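You operate a simulated robot arm through the tools that you are given. There is no shell and no other tool. Be economical: measure what you need, move in short steps, check, and stop when the job is done.

You run a simulated two-armed robot. Do the job below in one go: nothing can be reset, and whatever is moved stays where it is left.

Task
Make one bottle in holder 1 of section A, then stop it.
Fine: stop, gob away, jog that holder under the chute, gob in, START; STOP when the arm is done.
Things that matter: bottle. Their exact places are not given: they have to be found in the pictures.

The check looks at the end state, three seconds after you hand in, the way a careful person would. Anything else that was tipped, shoved, dropped, spilled or broken makes it a failure.

Robot
Two 7-joint arms with fingered hands on one trunk, on a base that drives. Base frame: it is fixed to the floor where the robot stands at the start and does not move with it; the origin is under the middle of the robot, x ahead of it, y to its left, z up. Lengths are in cm, angles in rad, forces in N, time in s.
The left shoulder is at the start at [7, 16.9, 121.8], the right one opposite. With the tool pointing down near the work surface each hand reaches from about 28 to 68 cm from the robot's upright axis, wherever it stands, measured 20 degrees to its own side. Places, roughly: bottle [0, -225, 100]. Payload 3.4 kg a hand.
The TCP of each hand is the grasp point between the finger pads, 2.3 cm short of the fingertips. In the tool frame z runs along the fingers and y along their closing line. Largest opening 11.6 cm; the body of the gripper starts 6.5 cm behind the TCP. The gripper is a hand of 4 fingers: y runs from the thumb to the fingers, the wrist lies at [0, 0, -21.1] in the tool frame, and closing takes about 1.5 s.
Orientation is that of the tool frame in the base frame, as a unit quaternion [x, y, z, w]. With the fingers straight down and closing along the base's y, the tool's x points along the base's -x, its y along +y and its z along -z.

Tools
- The arms move only by the tool jog_arm. It takes "left_deltas", "right_deltas" or both (then of equal length, played together; a hand with none holds still); each is a list of rows, each an object (a shift or turn left out is 0, a gripper value left out holds the last) with "offset": the shift along the tool's x, y, z in cm, a list of three; "rotation": the turn, a rotation vector about the tool's x, y, z in rad, a list of three; "claw": the gripper command, from -1 (shut) to 1 (fully open), values between in proportion. In form: [{"offset": [x, y, z], "rotation": [ax, ay, az], "claw": claw}, ...]. A call has 1 to 12 rows; each row is the pose to reach, as a shift and turn from the pose commanded when the call began, along the tool's axes at that moment. A row lasts 0.2 s, in which the tool goes at most 5 cm and 0.15 rad; a call with a longer step from one row to the next is refused whole, and so is a gripper value outside its range. A pose out of reach is approached as far as the arm can. The call stops where the force on the tool passes 90 N (or 10 N more than at its start, if that is more) or the arm is blocked; 0.2 s more then pass. The fingers move at their own pace (about 15.3 cm/s each) and stop on an object; they squeeze with about 33 N. The grip force told is the motor's: it shows also when the fingers shut on nothing. Time passes only in rows, and 0.2 s behind the last, so rows that repeat a pose let the fingers close. It gives the time, the measured TCP pose, the force on the tool (base axes), the opening and the grip force at its end, in the units of the frame above (readings bear some noise), with the torque about the TCP (base axes, N m) and any sound that the robot's microphone picked up.
- Cameras (640 x 400 px; columns grow to the right, rows downward): "scene" is now at [14.07, 0.27, 144.92]; the picture's right is [0.03, -1.00, 0.00], its down [-0.54, -0.01, -0.84] and it looks along [0.84, 0.02, -0.54] (base axes); focal length 274 px, centre (320, 200). "left" rides on the left gripper at [-6.9, 0.1, -9] in its tool frame; the picture's right is [-0.01, -1.00, 0.00], its down [0.79, -0.01, -0.61] and it looks along [0.61, -0.01, 0.79] (tool axes); focal length 251 px, centre (320, 200). "right" rides on the right gripper at [6.9, 0.1, -9] in its tool frame; the picture's right is [-0.01, 1.00, 0.00], its down [-0.79, -0.01, -0.61] and it looks along [-0.61, -0.01, 0.79] (tool axes); focal length 251 px, centre (320, 200).
- grab_frame(camera): a new picture of that camera. It takes no simulated time.
- slide_trunk(by): slides the trunk up (or, below 0, down) by that many cm; the arms and the scene camera ride with it, the base frame stays. It gives what a move gives, with no picture.
- roll_base(legs): drives the robot by 1 to 6 legs, each [ahead, left, turn to the left] in cm, cm and rad, along the robot's own axes; the way and the turn of a leg run together, so that a leg with both is an arc; at most 150 cm and 3.142 rad a leg. The arms and the cameras ride along, it lands a little off, and it stops where it bumps. It gives what a move gives.
- preshape(shape, hand): the hand has 4 fingers and takes this shape, open, in about a second: jaw (thumb against the fingers, like two jaws); tri (thumb and two fingers); tip (a fingertip pinch); poke (one finger out to press); point (the index stretched); flat (the hand flat); cup (the hand cupped); fist (a fist). The gripper value then closes the fingers along that shape, each until it touches; the sizes above hold for jaw. It gives what a move gives, with no picture.
- aim_head(pan, tilt): turns the head with the scene camera to pan (to the left, within 1.501 rad either way) and tilt (down, from -0.506 to 1.204), counted from straight ahead of the robot. It gives what a move gives.
- pixel_to_xyz(camera, pixels): for up to 12 pixels [column, row] of the newest picture of that camera ("zoom" is the newest enlarged one), the place [x, y, z] in the base frame of the surface seen there, good to about 0.3 cm. It takes no simulated time.
- zoom(camera, box): a new picture of the part [left, top, right, bottom] of that camera's present view, enlarged. It takes no simulated time.
- finish_job(): hands the job in; it is judged then, once.

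Work in short steps. Measure before you move; look again where a grasp or a placing could have gone wrong, and mend it. You have 80 turns and 58 pictures in all, those below and enlarged ones among them. Open the grippers and draw the arms clear of the work before you hand the job in, unless the task says otherwise; then end with one line.

The tools are called after "Request:" as a command line: name --argument value ..., lists and objects as JSON in quotes. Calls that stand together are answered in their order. jog_arm: Moves the arms, as the interface text tells. Its arguments: {"type":"object","properties":{"left_deltas":{"type":"array","items":{"type":"object","properties":{"offset":{"type":"array","items":{"type":"number"}},"rotation":{"type":"array","items":{"type":"number"}},"claw":{"type":"number"}}}},"right_deltas":{"type":"array","items":{"type":"object","properties":{"offset":{"type":"array","items":{"type":"number"}},"rotation":{"type":"array","items":{"type":"number"}},"claw":{"type":"number"}}}}},"required":[]} The other tools are called the same way: slide_trunk (by) slides the trunk up or down; preshape (shape, hand) gives the hand a shape; roll_base (legs) drives the base; aim_head (pan, tilt) turns the head that bears the scene camera; grab_frame (camera) takes a picture; pixel_to_xyz (camera, pixels) gives the place of the surface under pixels of a picture; zoom (camera, box) takes an enlarged picture of a part of a camera's view; finish_job () hands the job in.

At the start:

```text
time: 0.0
left_ee_pos: [52.26, 13.58, 125.07]
left_tool_rot: [0.0, 1.0, 0.0, -0.001]
left_force: [0.2, -0.9, 0.7]
left_moment: [0.01, 0.04, 0.0]
left_gripper_width: 11.6
left_gripper_force: 0.1
left_shape: jaw
right_ee_pos: [47.22, -21.14, 128.39]
right_tool_rot: [0.0, 1.0, 0.0, 0.0]
right_force: [0.3, -0.3, 0.5]
right_moment: [0.01, 0.02, -0.01]
right_gripper_width: 11.62
right_gripper_force: 0.0
right_shape: jaw
trunk travel left (down, up): [-72.5, 21.5]
robot x, y, heading: [0.0, 0.09, 0.001]
head pan, tilt: [0.026, 0.572]
```

scene: 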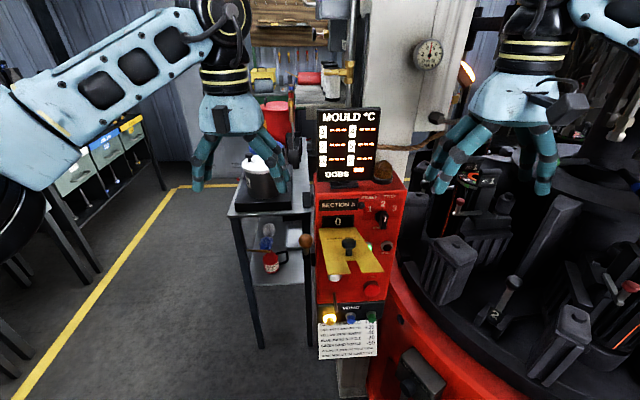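
right: 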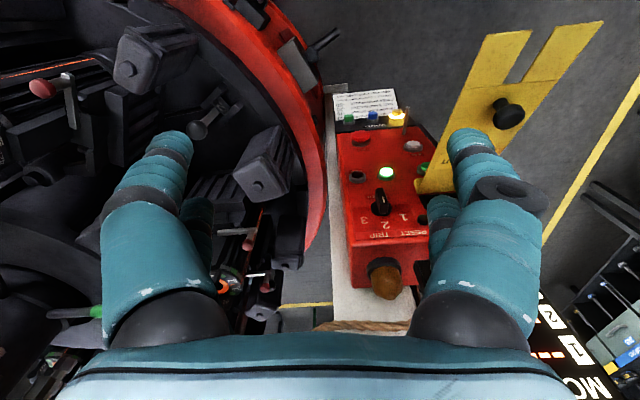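
left: 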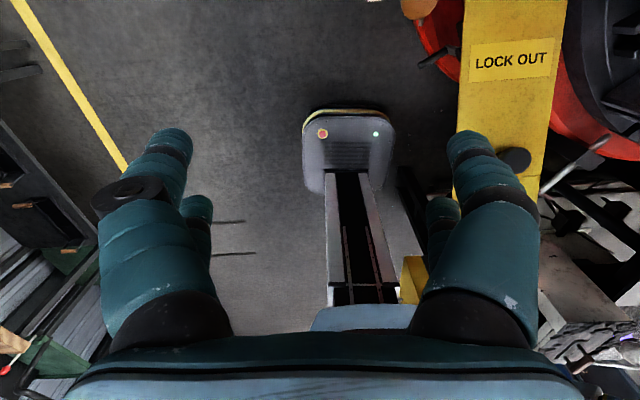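

The scene shows a red control box around (350,240) with a selector, buttons and a card at (347,340). I enlarge the box and the card to read them.

Request:
zoom --camera "scene" --box '[300, 170, 420, 245]'

Request:
zoom --camera "scene" --box '[300, 290, 412, 360]'

Request:
zoom --camera "scene" --box '[296, 235, 416, 310]'

```text
5.33 times, centred on (360, 208) of scene
```

zoom: 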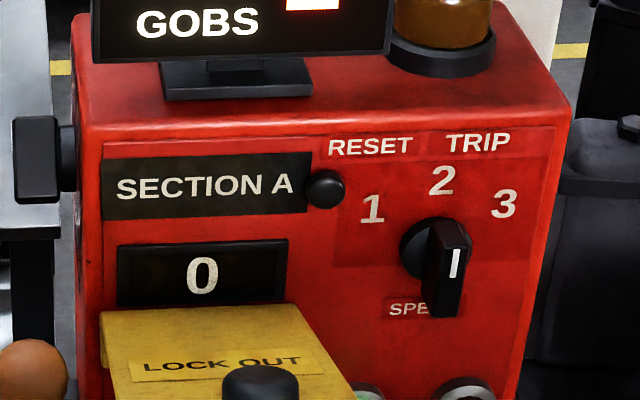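

```text
5.71 times, centred on (356, 325) of scene
```

zoom: 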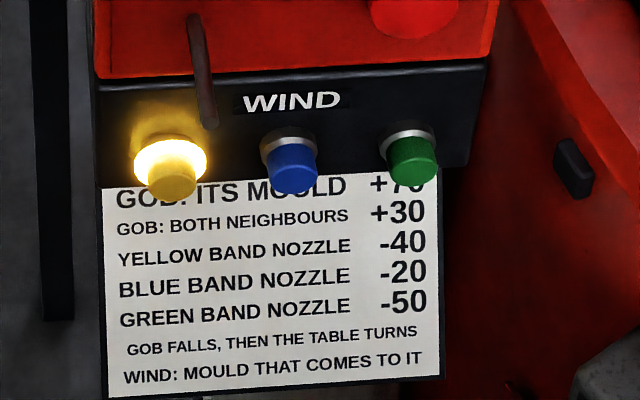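

```text
5.33 times, centred on (356, 272) of scene
```

zoom: 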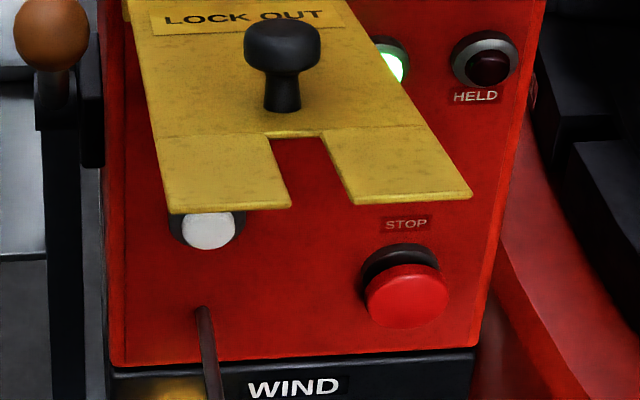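

The box carries WIND buttons, a lockout plate, a speed selector and STOP. The bottle is given near [0,-225], to the right, so I look around there.

Request:
zoom --camera "scene" --box '[312, 102, 392, 187]'

Request:
aim_head --pan -0.9 --tilt 0.5

Request:
grab_frame --camera "scene"

Request:
aim_head --pan -1.5 --tilt 0.35

Request:
grab_frame --camera "scene"

```text
4.71 times, centred on (352, 144) of scene
```

zoom: 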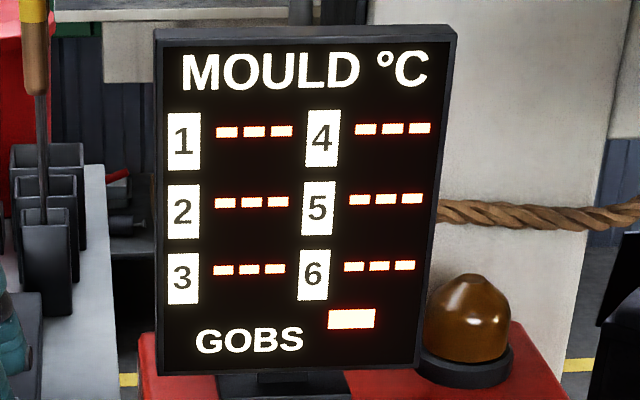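

```text
time: 1.2
left_ee_pos: [52.49, 13.6, 125.08]
left_tool_rot: [0.0, 1.0, 0.0, 0.0]
left_force: [0.3, -0.2, 0.4]
left_moment: [-0.03, 0.05, -0.02]
left_gripper_width: 11.57
left_gripper_force: 0.1
left_shape: jaw
right_ee_pos: [47.24, -21.17, 128.36]
right_tool_rot: [0.0, 1.0, 0.0, 0.001]
right_force: [0.1, 0.7, 0.1]
right_moment: [0.01, -0.02, -0.03]
right_gripper_width: 11.57
right_gripper_force: 0.0
right_shape: jaw
trunk travel left (down, up): [-72.5, 21.5]
robot x, y, heading: [-0.24, -0.09, 0.001]
head pan, tilt: [-0.901, 0.499]
```

```text
50 pictures are left
```

scene: 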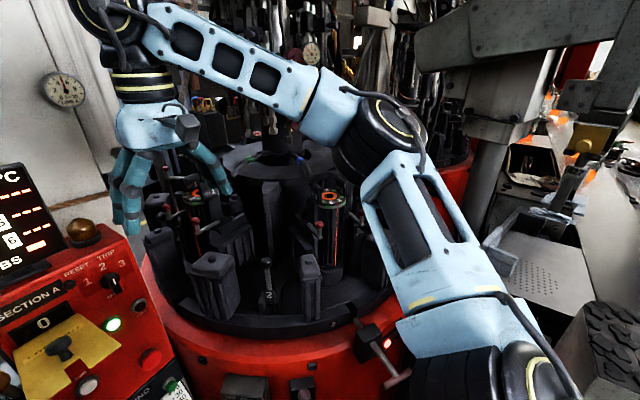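

```text
time: 2.2
left_ee_pos: [52.39, 13.63, 125.02]
left_tool_rot: [0.0, 1.0, 0.0, 0.0]
left_force: [-0.5, 0.5, 0.4]
left_moment: [-0.02, -0.01, 0.03]
left_gripper_width: 11.57
left_gripper_force: 0.1
left_shape: jaw
right_ee_pos: [47.29, -21.09, 128.37]
right_tool_rot: [0.001, 1.0, 0.0, 0.0]
right_force: [0.3, 0.1, -0.6]
right_moment: [-0.01, 0.0, 0.03]
right_gripper_width: 11.6
right_gripper_force: 0.0
right_shape: jaw
trunk travel left (down, up): [-72.5, 21.5]
robot x, y, heading: [-0.42, 0.18, 0.0]
head pan, tilt: [-1.499, 0.351]
```

```text
49 pictures are left
```

scene: 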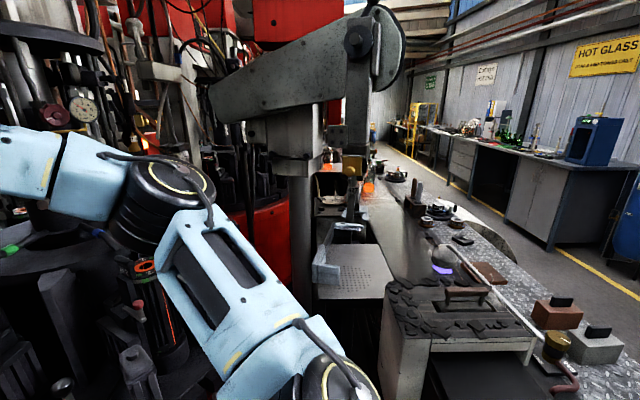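

The turntable machine, takeout arm and conveyor are on the right. I now zoom on the panel through the right-hand camera to read labels hidden by the lockout plate.

Request:
zoom --camera "right" --box '[320, 80, 480, 300]'

Request:
aim_head --pan -0.15 --tilt 0.9

Request:
grab_frame --camera "scene"

```text
1.82 times, centred on (400, 190) of right
```

zoom: 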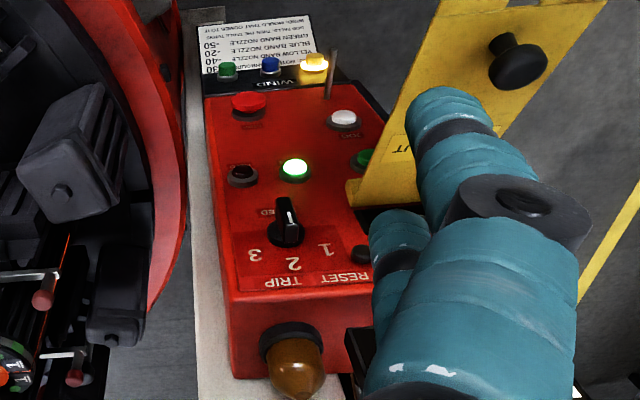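

```text
time: 3.7
left_ee_pos: [52.36, 13.62, 125.06]
left_tool_rot: [-0.001, 1.0, 0.0, 0.0]
left_force: [-0.4, 0.0, -0.2]
left_moment: [0.04, 0.01, -0.01]
left_gripper_width: 11.63
left_gripper_force: 0.1
left_shape: jaw
right_ee_pos: [47.31, -21.22, 128.34]
right_tool_rot: [0.0, 1.0, 0.0, 0.001]
right_force: [0.6, 0.4, 0.1]
right_moment: [-0.02, -0.06, -0.02]
right_gripper_width: 11.59
right_gripper_force: 0.1
right_shape: jaw
trunk travel left (down, up): [-72.5, 21.5]
robot x, y, heading: [-0.35, -0.02, -0.001]
head pan, tilt: [-0.15, 0.901]
```

```text
47 pictures are left
```

scene: 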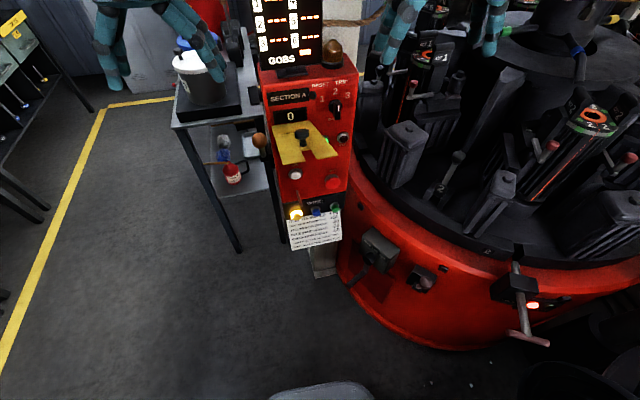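

The machine's rim and a T-handle with a red lamp at (525,320) are visible. I enlarge these and measure panel points.

Request:
pixel_to_xyz --camera "scene" --pixels '[[290, 115], [302, 133], [285, 160], [332, 150], [294, 176], [332, 181], [335, 107], [343, 138], [258, 140], [296, 213], [525, 320], [533, 305]]'

Request:
zoom --camera "scene" --box '[340, 200, 580, 350]'

Request:
zoom --camera "scene" --box '[250, 80, 370, 220]'

```text
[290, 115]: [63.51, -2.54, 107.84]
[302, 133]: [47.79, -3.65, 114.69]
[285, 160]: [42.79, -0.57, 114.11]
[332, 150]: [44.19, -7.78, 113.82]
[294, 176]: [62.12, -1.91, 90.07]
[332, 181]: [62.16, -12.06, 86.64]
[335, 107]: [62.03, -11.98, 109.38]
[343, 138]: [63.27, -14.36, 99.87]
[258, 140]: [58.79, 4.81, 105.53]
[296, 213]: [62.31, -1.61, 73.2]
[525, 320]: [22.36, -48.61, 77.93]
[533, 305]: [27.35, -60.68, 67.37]
```

```text
2.67 times, centred on (460, 275) of scene
```

zoom: 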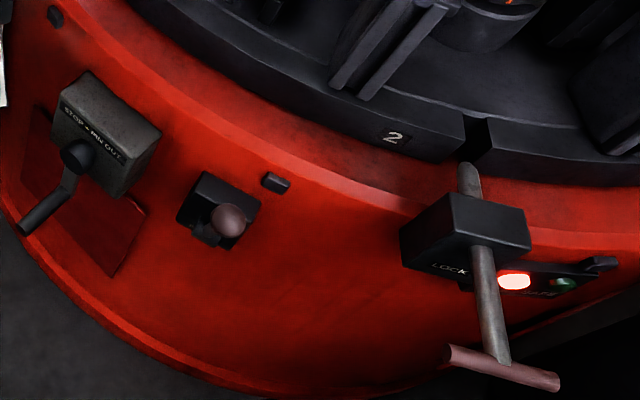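

```text
2.86 times, centred on (310, 150) of scene
```

zoom: 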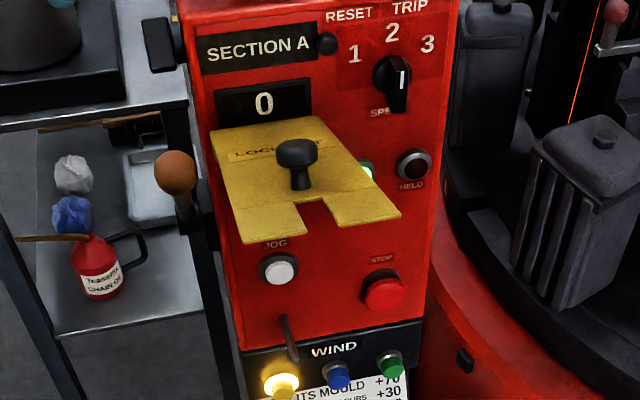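

JOG (white, [62,-2,90]), STOP (red, [62,-12,87]), a table lock pin with T-handle, and a "STOP + PIN OUT" crank are visible. I raise the trunk a little and look at the table and the gob lever.

Request:
slide_trunk --by 20

Request:
aim_head --pan -0.75 --tilt 0.75

Request:
grab_frame --camera "scene"

Request:
grab_frame --camera "left"

```text
time: 5.9
left_ee_pos: [52.4, 13.57, 144.99]
left_tool_rot: [0.0, 1.0, 0.001, 0.0]
left_force: [0.2, -0.1, 0.5]
left_moment: [0.0, -0.02, 0.02]
left_gripper_width: 11.61
left_gripper_force: 0.0
left_shape: jaw
right_ee_pos: [47.28, -21.18, 148.4]
right_tool_rot: [-0.001, 1.0, -0.001, 0.0]
right_force: [0.1, -0.2, 0.2]
right_moment: [0.0, 0.0, -0.02]
right_gripper_width: 11.58
right_gripper_force: 0.0
right_shape: jaw
trunk travel left (down, up): [-92.5, 1.5]
robot x, y, heading: [0.04, 0.1, -0.003]
head pan, tilt: [-0.15, 0.901]
```

```text
time: 6.9
left_ee_pos: [52.44, 13.69, 144.95]
left_tool_rot: [-0.002, 1.0, -0.001, 0.0]
left_force: [-0.9, -0.4, 0.4]
left_moment: [0.01, 0.0, -0.02]
left_gripper_width: 11.58
left_gripper_force: 0.0
left_shape: jaw
right_ee_pos: [47.27, -21.18, 148.31]
right_tool_rot: [0.0, 1.0, 0.0, 0.0]
right_force: [-0.3, 0.1, -0.2]
right_moment: [0.01, -0.02, 0.0]
right_gripper_width: 11.6
right_gripper_force: 0.0
right_shape: jaw
trunk travel left (down, up): [-92.5, 1.5]
robot x, y, heading: [0.35, -0.16, 0.003]
head pan, tilt: [-0.75, 0.75]
```

```text
44 pictures are left
```

scene: 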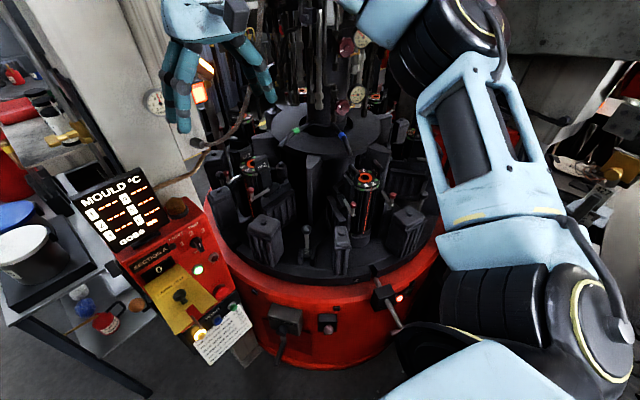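

```text
43 pictures are left
```

left: 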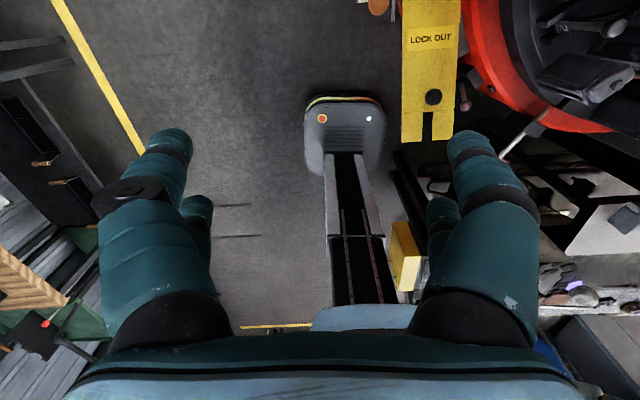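

The table with six mould stations appears around (320,200). I enlarge it to read the station numbers and find the chute.

Request:
zoom --camera "scene" --box '[190, 120, 450, 290]'

Request:
zoom --camera "scene" --box '[180, 30, 420, 180]'

Request:
zoom --camera "scene" --box '[230, 260, 430, 370]'

Request:
pixel_to_xyz --camera "scene" --pixels '[[367, 180], [252, 165], [285, 310], [327, 318], [383, 290], [397, 322], [400, 298], [320, 150], [208, 92], [137, 305], [340, 240], [265, 235]]'

```text
2.35 times, centred on (320, 205) of scene
```

zoom: 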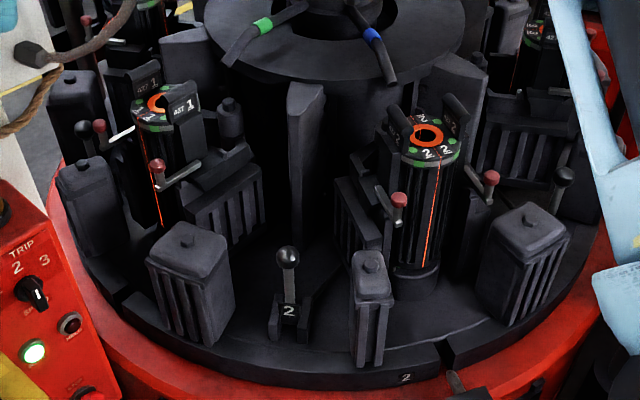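

```text
2.67 times, centred on (300, 105) of scene
```

zoom: 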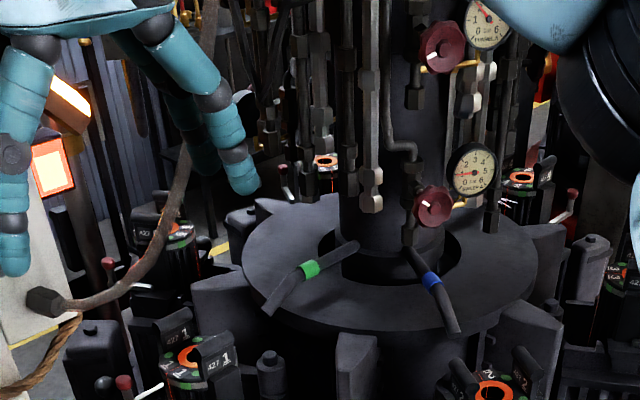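

```text
3.20 times, centred on (330, 315) of scene
```

zoom: 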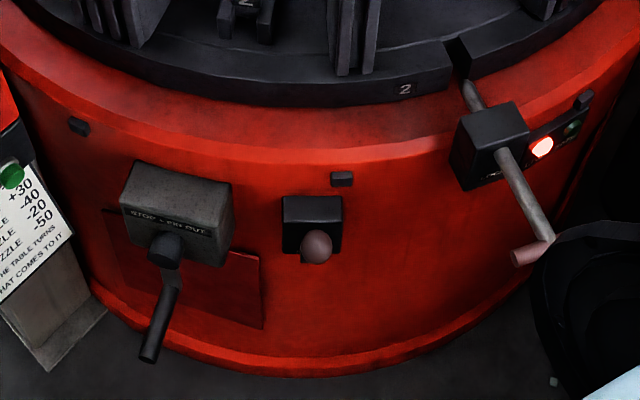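

```text
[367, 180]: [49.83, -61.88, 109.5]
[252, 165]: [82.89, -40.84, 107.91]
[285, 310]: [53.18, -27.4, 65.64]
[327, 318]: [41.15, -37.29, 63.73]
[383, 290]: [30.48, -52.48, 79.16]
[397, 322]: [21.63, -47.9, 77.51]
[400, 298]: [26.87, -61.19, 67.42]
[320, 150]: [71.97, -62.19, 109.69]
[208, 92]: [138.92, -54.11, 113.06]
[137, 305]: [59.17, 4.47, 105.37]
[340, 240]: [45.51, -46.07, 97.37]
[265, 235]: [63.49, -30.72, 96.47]
```

Holder 1 is at about [83,-41,108], holder 2 at [50,-62,109]. I still need the gob lever and chute, so I look ahead-right higher and with the right-hand camera.

Request:
aim_head --pan -0.6 --tilt 0.25

Request:
grab_frame --camera "scene"

Request:
grab_frame --camera "right"

```text
time: 7.8
left_ee_pos: [52.39, 13.74, 145.03]
left_tool_rot: [0.0, 1.0, -0.001, -0.001]
left_force: [1.2, -0.2, 0.6]
left_moment: [0.02, 0.0, -0.01]
left_gripper_width: 11.56
left_gripper_force: 0.0
left_shape: jaw
right_ee_pos: [47.21, -21.22, 148.25]
right_tool_rot: [0.001, 1.0, 0.0, 0.0]
right_force: [1.0, -0.3, 0.5]
right_moment: [-0.01, 0.02, -0.02]
right_gripper_width: 11.59
right_gripper_force: 0.1
right_shape: jaw
trunk travel left (down, up): [-92.5, 1.5]
robot x, y, heading: [-0.3, -0.03, 0.002]
head pan, tilt: [-0.6, 0.25]
```

```text
39 pictures are left
```

scene: 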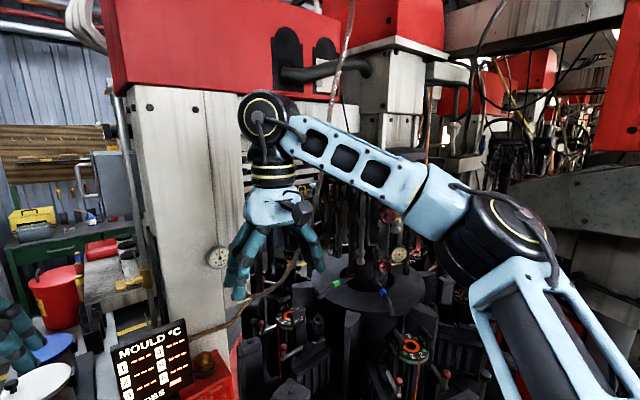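

```text
38 pictures are left
```

right: 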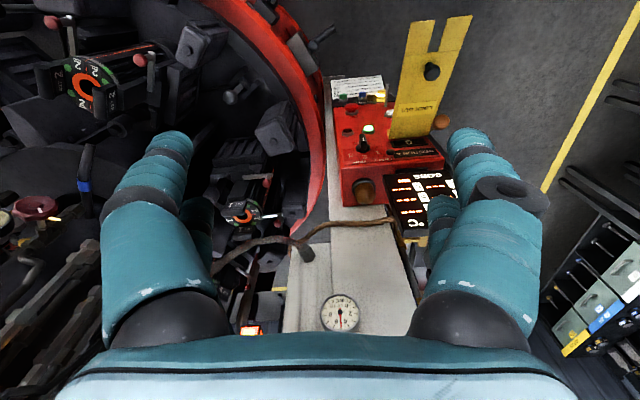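

The picture is cluttered by the right arm, so I draw both hands back 14 cm, then lower the trunk for a straighter look at the panel.

Request:
jog_arm --left_deltas '[{"offset": [5, 0, 0]}, {"offset": [10, 0, 0]}, {"offset": [15, 0, 0]}, {"offset": [18, 0, 0]}, {"offset": [18, 0, 0]}]' --right_deltas '[{"offset": [4, -4, 0]}, {"offset": [7, -7, 0]}, {"offset": [10, -10, 0]}, {"offset": [12, -14, 0]}, {"offset": [12, -14, 0]}]'

Request:
slide_trunk --by -30

Request:
aim_head --pan -0.1 --tilt 0.5

Request:
grab_frame --camera "scene"

```text
refused: row 1 steps farther than a row can; nothing moved
```

```text
time: 10.8
left_ee_pos: [52.32, 13.77, 115.07]
left_tool_rot: [0.0, 1.0, 0.0, 0.0]
left_force: [0.8, 0.6, 0.1]
left_moment: [0.0, -0.01, -0.03]
left_gripper_width: 11.59
left_gripper_force: 0.1
left_shape: jaw
right_ee_pos: [47.23, -21.18, 118.46]
right_tool_rot: [0.0, 1.0, -0.001, 0.0]
right_force: [0.6, -0.4, -0.8]
right_moment: [0.0, -0.01, 0.02]
right_gripper_width: 11.57
right_gripper_force: 0.1
right_shape: jaw
trunk travel left (down, up): [-62.5, 31.5]
robot x, y, heading: [0.24, 0.1, -0.005]
head pan, tilt: [-0.6, 0.25]
```

```text
time: 11.8
left_ee_pos: [52.46, 13.66, 115.08]
left_tool_rot: [0.0, 1.0, 0.0, -0.001]
left_force: [0.2, -0.9, 0.8]
left_moment: [-0.03, 0.0, -0.03]
left_gripper_width: 11.59
left_gripper_force: 0.2
left_shape: jaw
right_ee_pos: [47.28, -21.06, 118.41]
right_tool_rot: [0.0, 1.0, 0.0, -0.001]
right_force: [0.6, -0.3, 0.4]
right_moment: [0.01, 0.02, -0.02]
right_gripper_width: 11.58
right_gripper_force: 0.1
right_shape: jaw
trunk travel left (down, up): [-62.5, 31.5]
robot x, y, heading: [0.03, 0.23, 0.001]
head pan, tilt: [-0.099, 0.499]
```

```text
37 pictures are left
```

scene: 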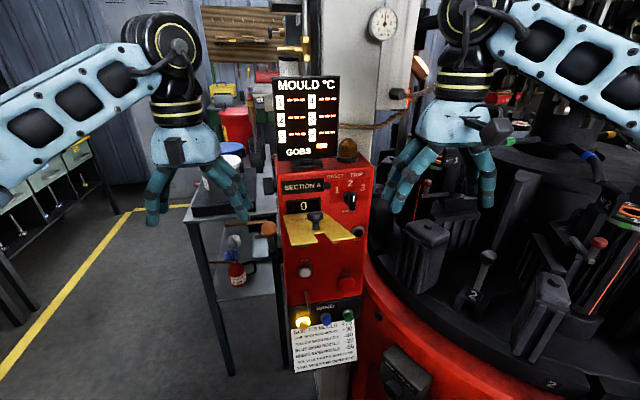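

The jog was refused (right step over 5 cm); the trunk lowering was harmless. I redo the retraction with smaller steps.

Request:
jog_arm --left_deltas '[{"offset": [4, 0, 0]}, {"offset": [8, 0, 0]}, {"offset": [12, 0, 0]}, {"offset": [15, 0, 0]}, {"offset": [18, 0, 0]}]' --right_deltas '[{"offset": [3, -3, 0]}, {"offset": [6, -6, 0]}, {"offset": [9, -9, 0]}, {"offset": [12, -12, 0]}, {"offset": [12, -12, 0]}]'

Request:
slide_trunk --by -12

Request:
grab_frame --camera "scene"

Request:
zoom --camera "scene" --box '[270, 130, 390, 300]'

```text
time: 12.9
left_ee_pos: [34.47, 13.61, 114.96]
left_tool_rot: [0.0, 1.0, 0.0, 0.0]
left_force: [0.3, -0.6, 0.9]
left_moment: [0.04, 0.02, 0.0]
left_gripper_width: 11.6
left_gripper_force: 0.1
left_shape: jaw
right_ee_pos: [35.3, -33.01, 118.48]
right_tool_rot: [0.001, 1.0, 0.0, 0.0]
right_force: [0.7, -0.2, 0.7]
right_moment: [0.01, 0.01, -0.01]
right_gripper_width: 11.58
right_gripper_force: 0.1
right_shape: jaw
trunk travel left (down, up): [-62.5, 31.5]
robot x, y, heading: [0.05, -0.14, 0.0]
head pan, tilt: [-0.099, 0.499]
```

```text
time: 14.4
left_ee_pos: [34.5, 13.62, 102.92]
left_tool_rot: [0.0, 1.0, 0.0, 0.0]
left_force: [0.6, 0.8, -0.7]
left_moment: [-0.03, -0.01, 0.01]
left_gripper_width: 11.56
left_gripper_force: 0.0
left_shape: jaw
right_ee_pos: [35.31, -33.11, 106.48]
right_tool_rot: [0.0, 1.0, 0.0, 0.0]
right_force: [0.2, 0.8, 0.1]
right_moment: [-0.05, -0.02, 0.0]
right_gripper_width: 11.6
right_gripper_force: 0.1
right_shape: jaw
trunk travel left (down, up): [-50.5, 43.5]
robot x, y, heading: [0.07, 0.12, 0.0]
head pan, tilt: [-0.099, 0.499]
```

```text
36 pictures are left
```

scene: 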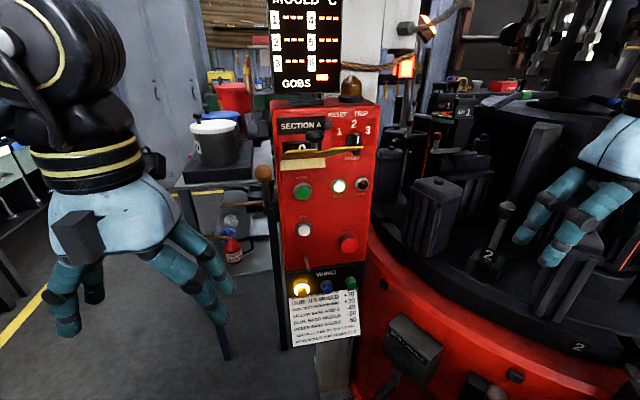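

```text
2.35 times, centred on (330, 215) of scene
```

zoom: 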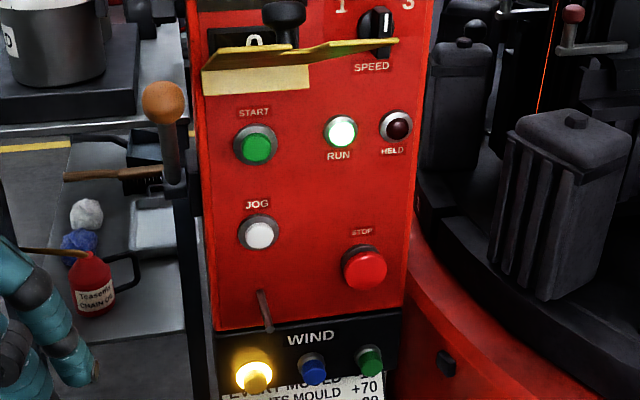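

Now visible: START (303,190), RUN lamp lit (339,185), HELD (362,184), JOG (304,229), STOP (349,243), ball lever (264,172). I zoom on the card and lever/display.

Request:
zoom --camera "scene" --box '[280, 260, 370, 350]'

Request:
zoom --camera "scene" --box '[370, 0, 490, 130]'

Request:
zoom --camera "scene" --box '[240, 0, 380, 180]'

Request:
pixel_to_xyz --camera "scene" --pixels '[[303, 191], [339, 185], [304, 230], [349, 245], [264, 172], [268, 190], [310, 262], [288, 152], [320, 147], [318, 139], [355, 141], [403, 66]]'

```text
4.44 times, centred on (325, 305) of scene
```

zoom: 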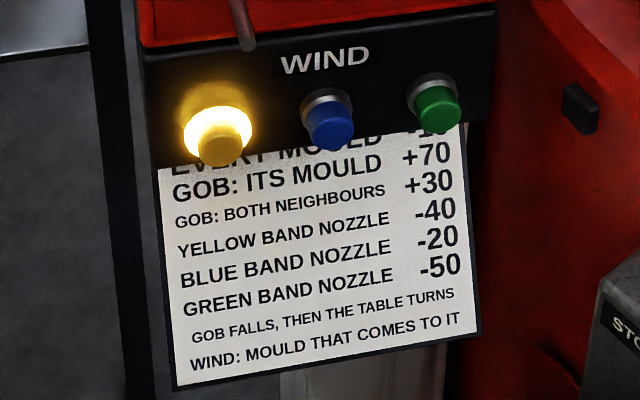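

```text
3.08 times, centred on (430, 65) of scene
```

zoom: 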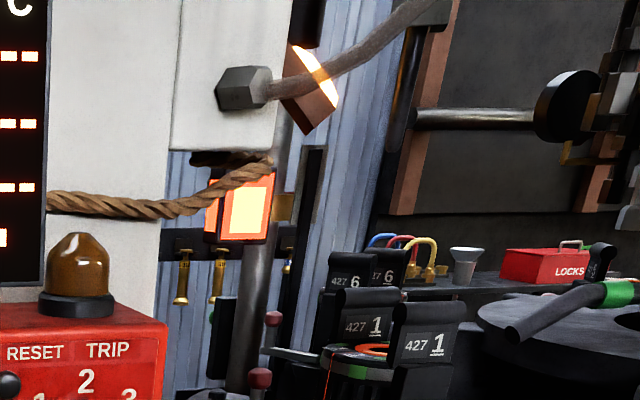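

```text
2.22 times, centred on (310, 90) of scene
```

zoom: 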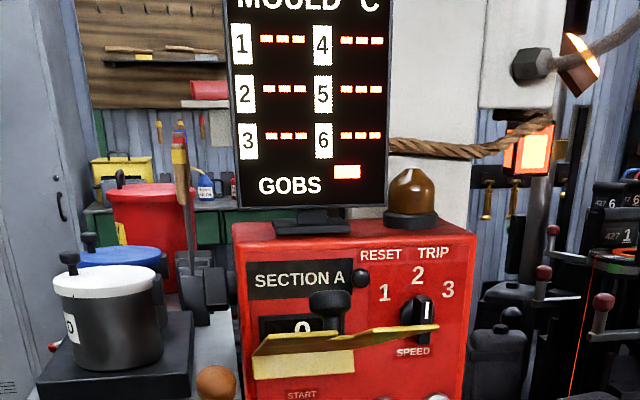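

```text
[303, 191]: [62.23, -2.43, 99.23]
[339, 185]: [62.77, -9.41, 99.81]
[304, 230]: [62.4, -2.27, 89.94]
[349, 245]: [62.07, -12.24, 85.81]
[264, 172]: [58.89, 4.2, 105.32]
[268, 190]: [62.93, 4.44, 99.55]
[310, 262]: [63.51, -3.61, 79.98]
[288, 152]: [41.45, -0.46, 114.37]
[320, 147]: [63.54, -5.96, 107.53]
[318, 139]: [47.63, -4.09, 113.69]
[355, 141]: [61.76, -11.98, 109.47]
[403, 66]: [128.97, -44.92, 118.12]
```

The lamp RUN is lit though the table seems still. I look at the area above the table for the chute.

Request:
aim_head --pan -0.7 --tilt 0.05

Request:
grab_frame --camera "scene"

```text
time: 15.4
left_ee_pos: [34.47, 13.56, 102.88]
left_tool_rot: [0.0, 1.0, 0.0, -0.001]
left_force: [1.0, 0.9, -0.3]
left_moment: [0.01, 0.02, 0.04]
left_gripper_width: 11.62
left_gripper_force: 0.1
left_shape: jaw
right_ee_pos: [35.39, -33.1, 106.37]
right_tool_rot: [0.0, 1.0, 0.0, -0.001]
right_force: [0.2, -0.4, -0.2]
right_moment: [0.0, -0.01, -0.02]
right_gripper_width: 11.56
right_gripper_force: 0.0
right_shape: jaw
trunk travel left (down, up): [-50.5, 43.5]
robot x, y, heading: [0.2, 0.06, -0.002]
head pan, tilt: [-0.7, 0.051]
```

```text
31 pictures are left
```

scene: 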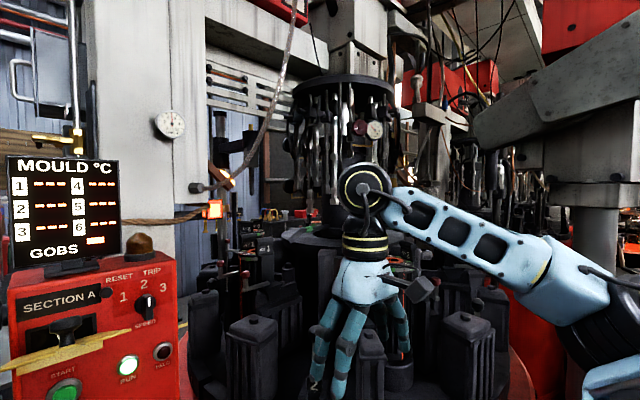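

I zoom on the orange piece at (215,208) and its surroundings, likely the chute end.

Request:
zoom --camera "scene" --box '[170, 110, 350, 290]'

Request:
pixel_to_xyz --camera "scene" --pixels '[[228, 180], [215, 208], [215, 182], [265, 120], [243, 275], [280, 230], [195, 188], [160, 218], [235, 225], [390, 365], [298, 20], [240, 165]]'

```text
2.22 times, centred on (260, 200) of scene
```

zoom: 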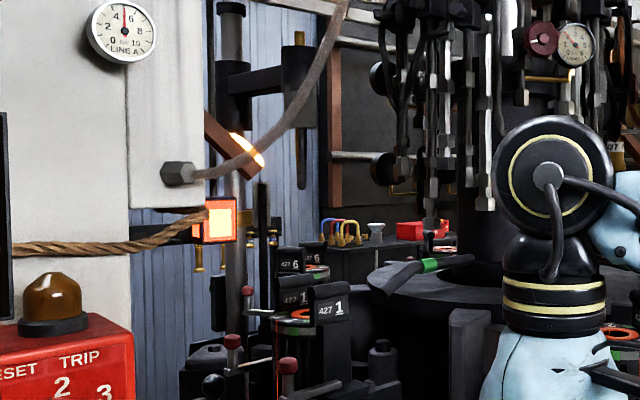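

```text
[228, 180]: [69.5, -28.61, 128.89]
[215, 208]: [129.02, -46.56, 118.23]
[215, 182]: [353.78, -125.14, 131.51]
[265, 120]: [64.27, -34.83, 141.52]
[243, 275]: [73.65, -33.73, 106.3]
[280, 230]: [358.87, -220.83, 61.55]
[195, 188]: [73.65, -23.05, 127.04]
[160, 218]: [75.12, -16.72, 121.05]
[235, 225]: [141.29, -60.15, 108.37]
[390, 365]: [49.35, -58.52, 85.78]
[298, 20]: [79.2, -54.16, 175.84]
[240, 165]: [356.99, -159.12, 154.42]
```

I measure the brown trough with the glow at zoom (230,140) and the orange box and their poles.

Request:
pixel_to_xyz --camera "zoom" --pixels '[[215, 128], [240, 145], [258, 163], [230, 170], [205, 232], [222, 220], [232, 205], [240, 280], [262, 195], [258, 82], [300, 38], [300, 170]]'

Request:
zoom --camera "scene" --box '[205, 130, 265, 230]'

```text
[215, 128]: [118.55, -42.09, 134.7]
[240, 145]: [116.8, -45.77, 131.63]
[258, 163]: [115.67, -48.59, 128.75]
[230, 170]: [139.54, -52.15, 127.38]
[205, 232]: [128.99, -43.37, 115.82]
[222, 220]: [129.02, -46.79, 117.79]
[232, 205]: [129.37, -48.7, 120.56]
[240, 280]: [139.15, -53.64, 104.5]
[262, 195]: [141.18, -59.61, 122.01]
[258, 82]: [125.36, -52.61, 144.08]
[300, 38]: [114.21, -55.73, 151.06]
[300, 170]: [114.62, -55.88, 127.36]
```

```text
4.00 times, centred on (235, 180) of scene
```

zoom: 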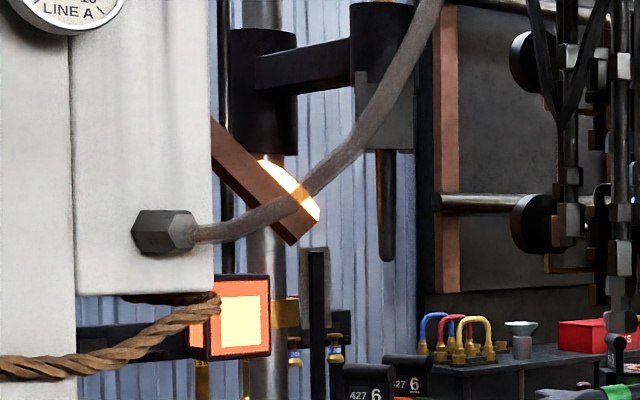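

The chute end is at about [116,-48.6,129], over the station at ~[114,-56], currently where holder 6 stands; holder 1 is one station before it. I check the pin lock and its lamp.

Request:
aim_head --pan -1.05 --tilt 0.75

Request:
grab_frame --camera "scene"

```text
time: 16.5
left_ee_pos: [34.48, 13.52, 103.0]
left_tool_rot: [0.001, 1.0, 0.001, 0.0]
left_force: [-0.2, 0.6, 0.3]
left_moment: [-0.03, -0.02, -0.02]
left_gripper_width: 11.61
left_gripper_force: 0.1
left_shape: jaw
right_ee_pos: [35.21, -33.13, 106.39]
right_tool_rot: [0.0, 1.0, 0.001, 0.0]
right_force: [-0.5, 0.8, -0.4]
right_moment: [-0.01, 0.02, 0.01]
right_gripper_width: 11.58
right_gripper_force: 0.1
right_shape: jaw
trunk travel left (down, up): [-50.5, 43.5]
robot x, y, heading: [0.24, -0.08, 0.003]
head pan, tilt: [-1.051, 0.75]
```

```text
28 pictures are left
```

scene: 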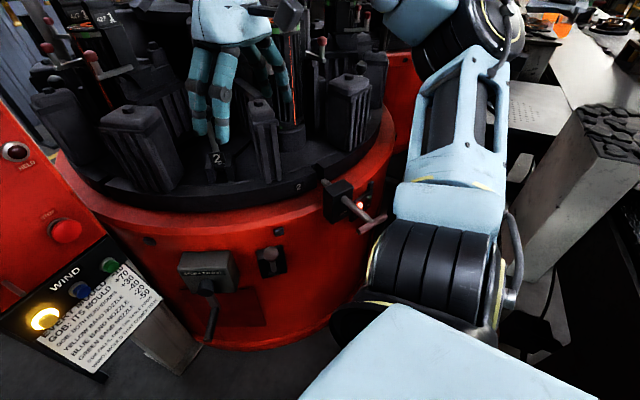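

Request:
zoom --camera "scene" --box '[240, 160, 400, 290]'

```text
3.08 times, centred on (320, 225) of scene
```

zoom: 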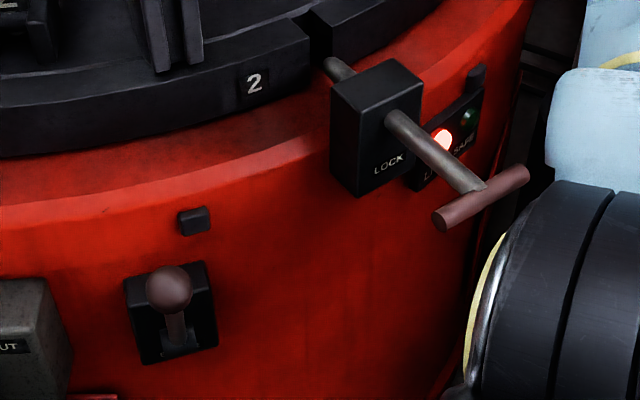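

The pin is out (LIVE lamp red), so the table is free. I shape the right hand to poke and turn it to point forward, at about [38,-20,106], clear of the plate.

Request:
preshape --hand "right" --shape "poke"

Request:
jog_arm --right_deltas '[{"offset": [0, 1.2, 0], "rotation": [0, -0.143, 0]}, {"offset": [0, 2.4, 0], "rotation": [0, -0.286, 0]}, {"offset": [0, 3.6, 0], "rotation": [0, -0.429, 0]}, {"offset": [0, 4.8, 0], "rotation": [0, -0.571, 0]}, {"offset": [0, 6, 0], "rotation": [0, -0.714, 0]}, {"offset": [0, 7.2, 0], "rotation": [0, -0.857, 0]}, {"offset": [-1, 8.4, 0], "rotation": [0, -1.0, 0]}, {"offset": [-2, 9.6, 0], "rotation": [0, -1.143, 0]}, {"offset": [-3, 10.8, 0], "rotation": [0, -1.286, 0]}, {"offset": [-3, 12, 0], "rotation": [0, -1.428, 0]}, {"offset": [-3, 13, 0], "rotation": [0, -1.571, 0]}, {"offset": [-3, 13, 0], "rotation": [0, -1.571, 0]}]'

Request:
aim_head --pan -0.2 --tilt 0.55

Request:
grab_frame --camera "scene"

```text
time: 17.4
left_ee_pos: [34.51, 13.47, 103.07]
left_tool_rot: [0.0, 1.0, 0.0, 0.0]
left_force: [-0.5, -0.1, 0.5]
left_moment: [0.0, -0.02, -0.03]
left_gripper_width: 11.61
left_gripper_force: 0.0
left_shape: jaw
right_ee_pos: [35.25, -33.09, 106.45]
right_tool_rot: [0.0, 1.0, 0.0, 0.0]
right_force: [-0.2, -0.3, 0.6]
right_moment: [0.02, 0.02, -0.01]
right_gripper_width: 0.0
right_gripper_force: 0.0
right_shape: poke
trunk travel left (down, up): [-50.5, 43.5]
robot x, y, heading: [0.27, -0.15, -0.002]
head pan, tilt: [-1.051, 0.75]
```

```text
time: 20.0
left_ee_pos: [34.36, 13.55, 102.99]
left_tool_rot: [-0.001, 1.0, 0.0, 0.0]
left_force: [0.1, 0.1, -0.5]
left_moment: [-0.03, -0.01, -0.01]
left_gripper_width: 11.57
left_gripper_force: 0.1
left_shape: jaw
right_ee_pos: [46.18, -16.95, 113.28]
right_tool_rot: [0.001, 0.707, 0.0, 0.708]
right_force: [0.3, -0.1, 0.8]
right_moment: [-0.02, -0.05, 0.01]
right_gripper_width: 0.01
right_gripper_force: 0.1
right_shape: poke
right hand out of reach, approached as far as the arm can: row 7, 8, 9, 10, 11, 12
trunk travel left (down, up): [-50.5, 43.5]
robot x, y, heading: [0.16, -0.13, 0.0]
head pan, tilt: [-1.051, 0.75]
```

```text
time: 21.2
left_ee_pos: [34.39, 13.52, 103.01]
left_tool_rot: [-0.001, 1.0, 0.0, 0.0]
left_force: [0.4, -0.4, 0.4]
left_moment: [0.01, 0.0, 0.01]
left_gripper_width: 11.6
left_gripper_force: 0.2
left_shape: jaw
right_ee_pos: [46.27, -17.08, 113.3]
right_tool_rot: [0.0, 0.707, 0.0, 0.707]
right_force: [0.0, 1.0, -0.4]
right_moment: [-0.04, 0.0, 0.0]
right_gripper_width: 0.02
right_gripper_force: 0.1
right_shape: poke
trunk travel left (down, up): [-50.5, 43.5]
robot x, y, heading: [0.17, -0.01, 0.003]
head pan, tilt: [-0.201, 0.55]
```

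```text
26 pictures are left
```

scene: 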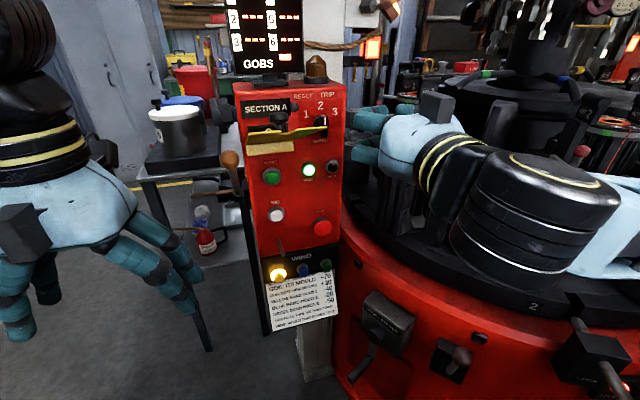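

The arm stops at [46,-17,113] pointing forward. I zoom to see where the poking fingertip is relative to the TCP.

Request:
zoom --camera "scene" --box '[330, 70, 490, 200]'

Request:
pixel_to_xyz --camera "scene" --pixels '[[352, 120], [375, 113], [360, 155], [360, 140], [385, 108], [405, 108]]'

```text
3.08 times, centred on (410, 135) of scene
```

zoom: 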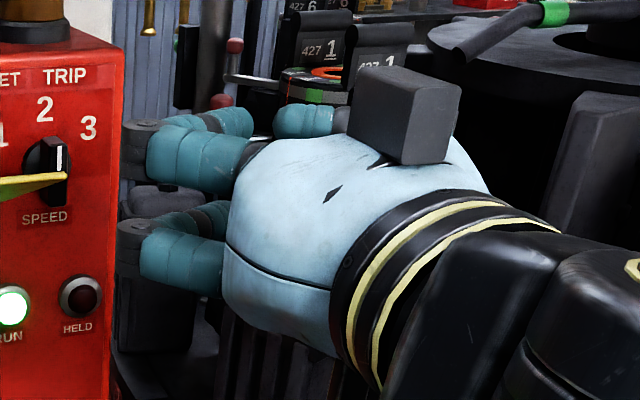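

```text
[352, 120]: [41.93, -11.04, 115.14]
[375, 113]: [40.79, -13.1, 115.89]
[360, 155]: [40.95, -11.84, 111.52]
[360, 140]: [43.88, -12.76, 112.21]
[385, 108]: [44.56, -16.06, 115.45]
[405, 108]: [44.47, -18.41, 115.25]
```

The fingers visible look curled; I check with the right-hand camera where the stretched one points.

Request:
grab_frame --camera "right"

```text
24 pictures are left
```

right: 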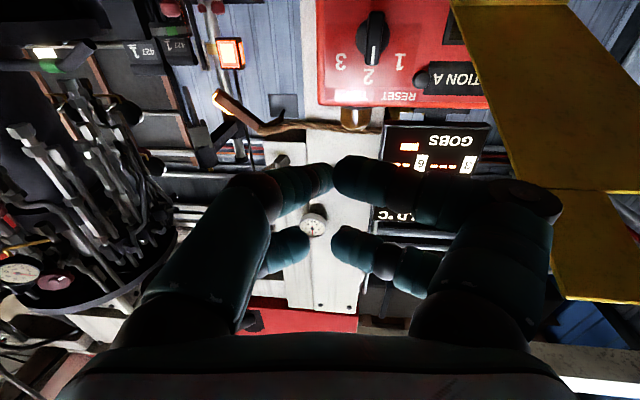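

All four fingers bunch at the centre in "poke". I try the "point" shape and compare.

Request:
preshape --hand "right" --shape "point"

Request:
grab_frame --camera "right"

Request:
zoom --camera "scene" --box '[330, 70, 490, 200]'

```text
time: 22.1
left_ee_pos: [34.33, 13.54, 102.97]
left_tool_rot: [0.0, 1.0, 0.0, 0.0]
left_force: [0.2, -0.3, -0.3]
left_moment: [0.02, 0.03, 0.0]
left_gripper_width: 11.58
left_gripper_force: 0.1
left_shape: jaw
right_ee_pos: [46.17, -17.03, 113.3]
right_tool_rot: [0.0, 0.707, -0.001, 0.707]
right_force: [0.5, 0.6, -0.7]
right_moment: [0.03, 0.02, 0.01]
right_gripper_width: 0.01
right_gripper_force: 0.0
right_shape: point
trunk travel left (down, up): [-50.5, 43.5]
robot x, y, heading: [0.06, 0.06, -0.001]
head pan, tilt: [-0.201, 0.55]
```

```text
23 pictures are left
```

right: 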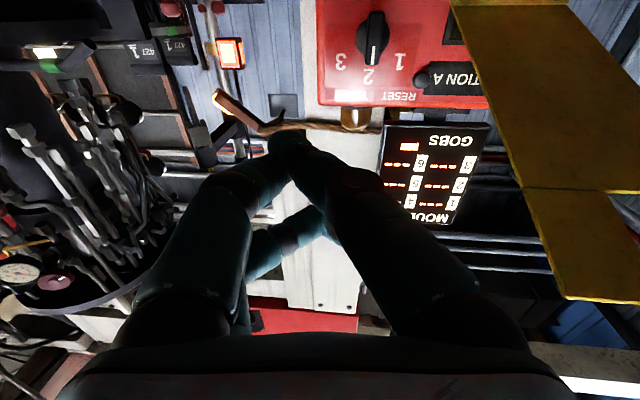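

```text
3.08 times, centred on (410, 135) of scene
```

zoom: 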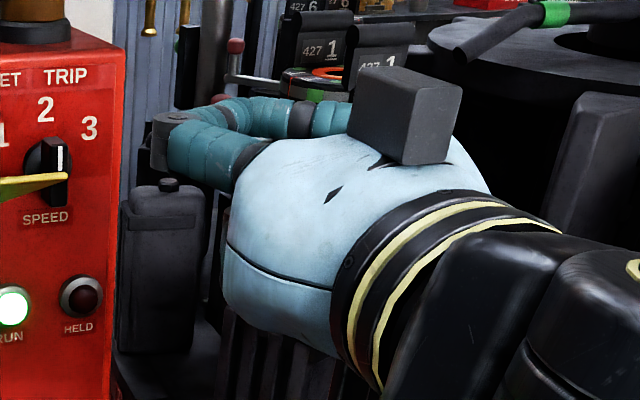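

I measure the finger tips in the right camera picture.

Request:
pixel_to_xyz --camera "right" --pixels '[[288, 137], [300, 150], [275, 155], [310, 170], [340, 185], [240, 180], [318, 218], [295, 228], [270, 240], [400, 250]]'

```text
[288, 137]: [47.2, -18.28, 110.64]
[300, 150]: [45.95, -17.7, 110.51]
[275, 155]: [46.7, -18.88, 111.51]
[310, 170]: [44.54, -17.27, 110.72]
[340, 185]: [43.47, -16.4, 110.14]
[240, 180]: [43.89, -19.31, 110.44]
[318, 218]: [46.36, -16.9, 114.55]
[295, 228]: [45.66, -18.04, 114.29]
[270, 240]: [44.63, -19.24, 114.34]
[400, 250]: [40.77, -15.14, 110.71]
```

The stretched tip is about [+1.3,-1.2,-1.7] from the TCP. I first move down and slightly forward to see which reference the deltas use.

Request:
jog_arm --right_deltas '[{"offset": [3, 0, 2]}, {"offset": [6, 0, 4]}, {"offset": [9, 0, 6]}, {"offset": [12, 0, 8]}, {"offset": [12, 0, 8]}]'

```text
time: 23.3
left_ee_pos: [34.4, 13.59, 103.13]
left_tool_rot: [0.0, 1.0, 0.0, 0.001]
left_force: [-0.2, 0.4, 0.3]
left_moment: [0.0, 0.02, -0.01]
left_gripper_width: 11.59
left_gripper_force: 0.0
left_shape: jaw
right_ee_pos: [53.1, -17.87, 106.9]
right_tool_rot: [-0.001, 0.71, 0.0, 0.705]
right_force: [0.0, -0.1, -0.3]
right_moment: [-0.02, 0.03, -0.03]
right_gripper_width: 0.0
right_gripper_force: 0.0
right_shape: point
right hand out of reach, approached as far as the arm can: row 3, 4, 5
trunk travel left (down, up): [-50.5, 43.5]
robot x, y, heading: [0.26, -0.2, -0.002]
head pan, tilt: [-0.201, 0.55]
```

The reach close-in is limited; backing the base about 15 cm gives the arm room. I drive back slowly and re-check.

Request:
roll_base --legs '[[-8, 0, 0], [-7, 0, 0]]'

Request:
jog_arm --right_deltas '[{"offset": [0, 0, 2]}, {"offset": [3, 0, 4]}, {"offset": [6, 0, 6]}, {"offset": [9, 0, 7]}, {"offset": [9, 0, 7]}]'

```text
time: 25.0
left_ee_pos: [19.47, 13.43, 103.03]
left_tool_rot: [0.001, 1.0, -0.001, 0.001]
left_force: [0.1, 0.2, 0.9]
left_moment: [0.01, -0.03, -0.03]
left_gripper_width: 11.58
left_gripper_force: 0.1
left_shape: jaw
right_ee_pos: [38.18, -17.81, 106.91]
right_tool_rot: [-0.001, 0.71, 0.0, 0.705]
right_force: [0.3, -0.4, 0.0]
right_moment: [-0.01, -0.01, -0.04]
right_gripper_width: 0.0
right_gripper_force: 0.0
right_shape: point
trunk travel left (down, up): [-50.5, 43.5]
robot x, y, heading: [-14.62, 0.23, -0.003]
head pan, tilt: [-0.201, 0.55]
```

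```text
time: 26.2
left_ee_pos: [19.59, 13.42, 103.08]
left_tool_rot: [0.001, 1.0, 0.0, 0.0]
left_force: [0.2, 0.1, 0.5]
left_moment: [0.01, -0.01, 0.01]
left_gripper_width: 11.59
left_gripper_force: 0.0
left_shape: jaw
right_ee_pos: [45.19, -18.62, 105.01]
right_tool_rot: [-0.004, 0.727, 0.0, 0.686]
right_force: [-0.1, -0.5, 0.5]
right_moment: [0.02, 0.03, 0.02]
right_gripper_width: 0.03
right_gripper_force: 0.2
right_shape: point
right hand out of reach, approached as far as the arm can: row 2, 3, 4, 5
trunk travel left (down, up): [-50.5, 43.5]
robot x, y, heading: [-14.93, 0.04, -0.003]
head pan, tilt: [-0.201, 0.55]
```

The hand cannot go lower relative to the shoulder, so the trunk must do it. I check elbow clearance in a picture first.

Request:
aim_head --pan -0.6 --tilt 0.7

Request:
grab_frame --camera "scene"

Request:
pixel_to_xyz --camera "scene" --pixels '[[440, 150], [480, 250], [520, 200], [560, 300], [500, 330], [420, 200], [300, 90]]'

```text
time: 27.0
left_ee_pos: [19.59, 13.5, 102.94]
left_tool_rot: [0.001, 1.0, 0.0, 0.0]
left_force: [-0.7, 0.3, 0.4]
left_moment: [-0.01, 0.01, -0.02]
left_gripper_width: 11.6
left_gripper_force: 0.1
left_shape: jaw
right_ee_pos: [45.16, -18.74, 105.1]
right_tool_rot: [-0.004, 0.727, -0.001, 0.687]
right_force: [0.5, -0.5, 0.4]
right_moment: [-0.01, -0.02, 0.01]
right_gripper_width: 0.01
right_gripper_force: 0.1
right_shape: point
trunk travel left (down, up): [-50.5, 43.5]
robot x, y, heading: [-15.16, 0.1, -0.002]
head pan, tilt: [-0.6, 0.7]
```

```text
21 pictures are left
```

scene: 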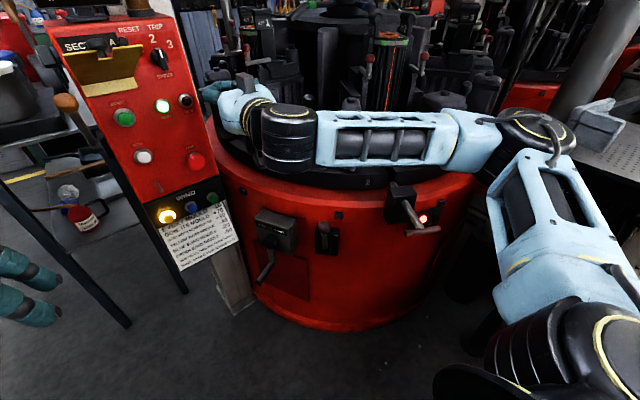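

```text
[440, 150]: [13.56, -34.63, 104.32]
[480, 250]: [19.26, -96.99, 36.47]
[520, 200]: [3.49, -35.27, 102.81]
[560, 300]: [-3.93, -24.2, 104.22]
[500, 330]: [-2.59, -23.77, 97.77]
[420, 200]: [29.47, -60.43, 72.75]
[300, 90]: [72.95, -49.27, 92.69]
```

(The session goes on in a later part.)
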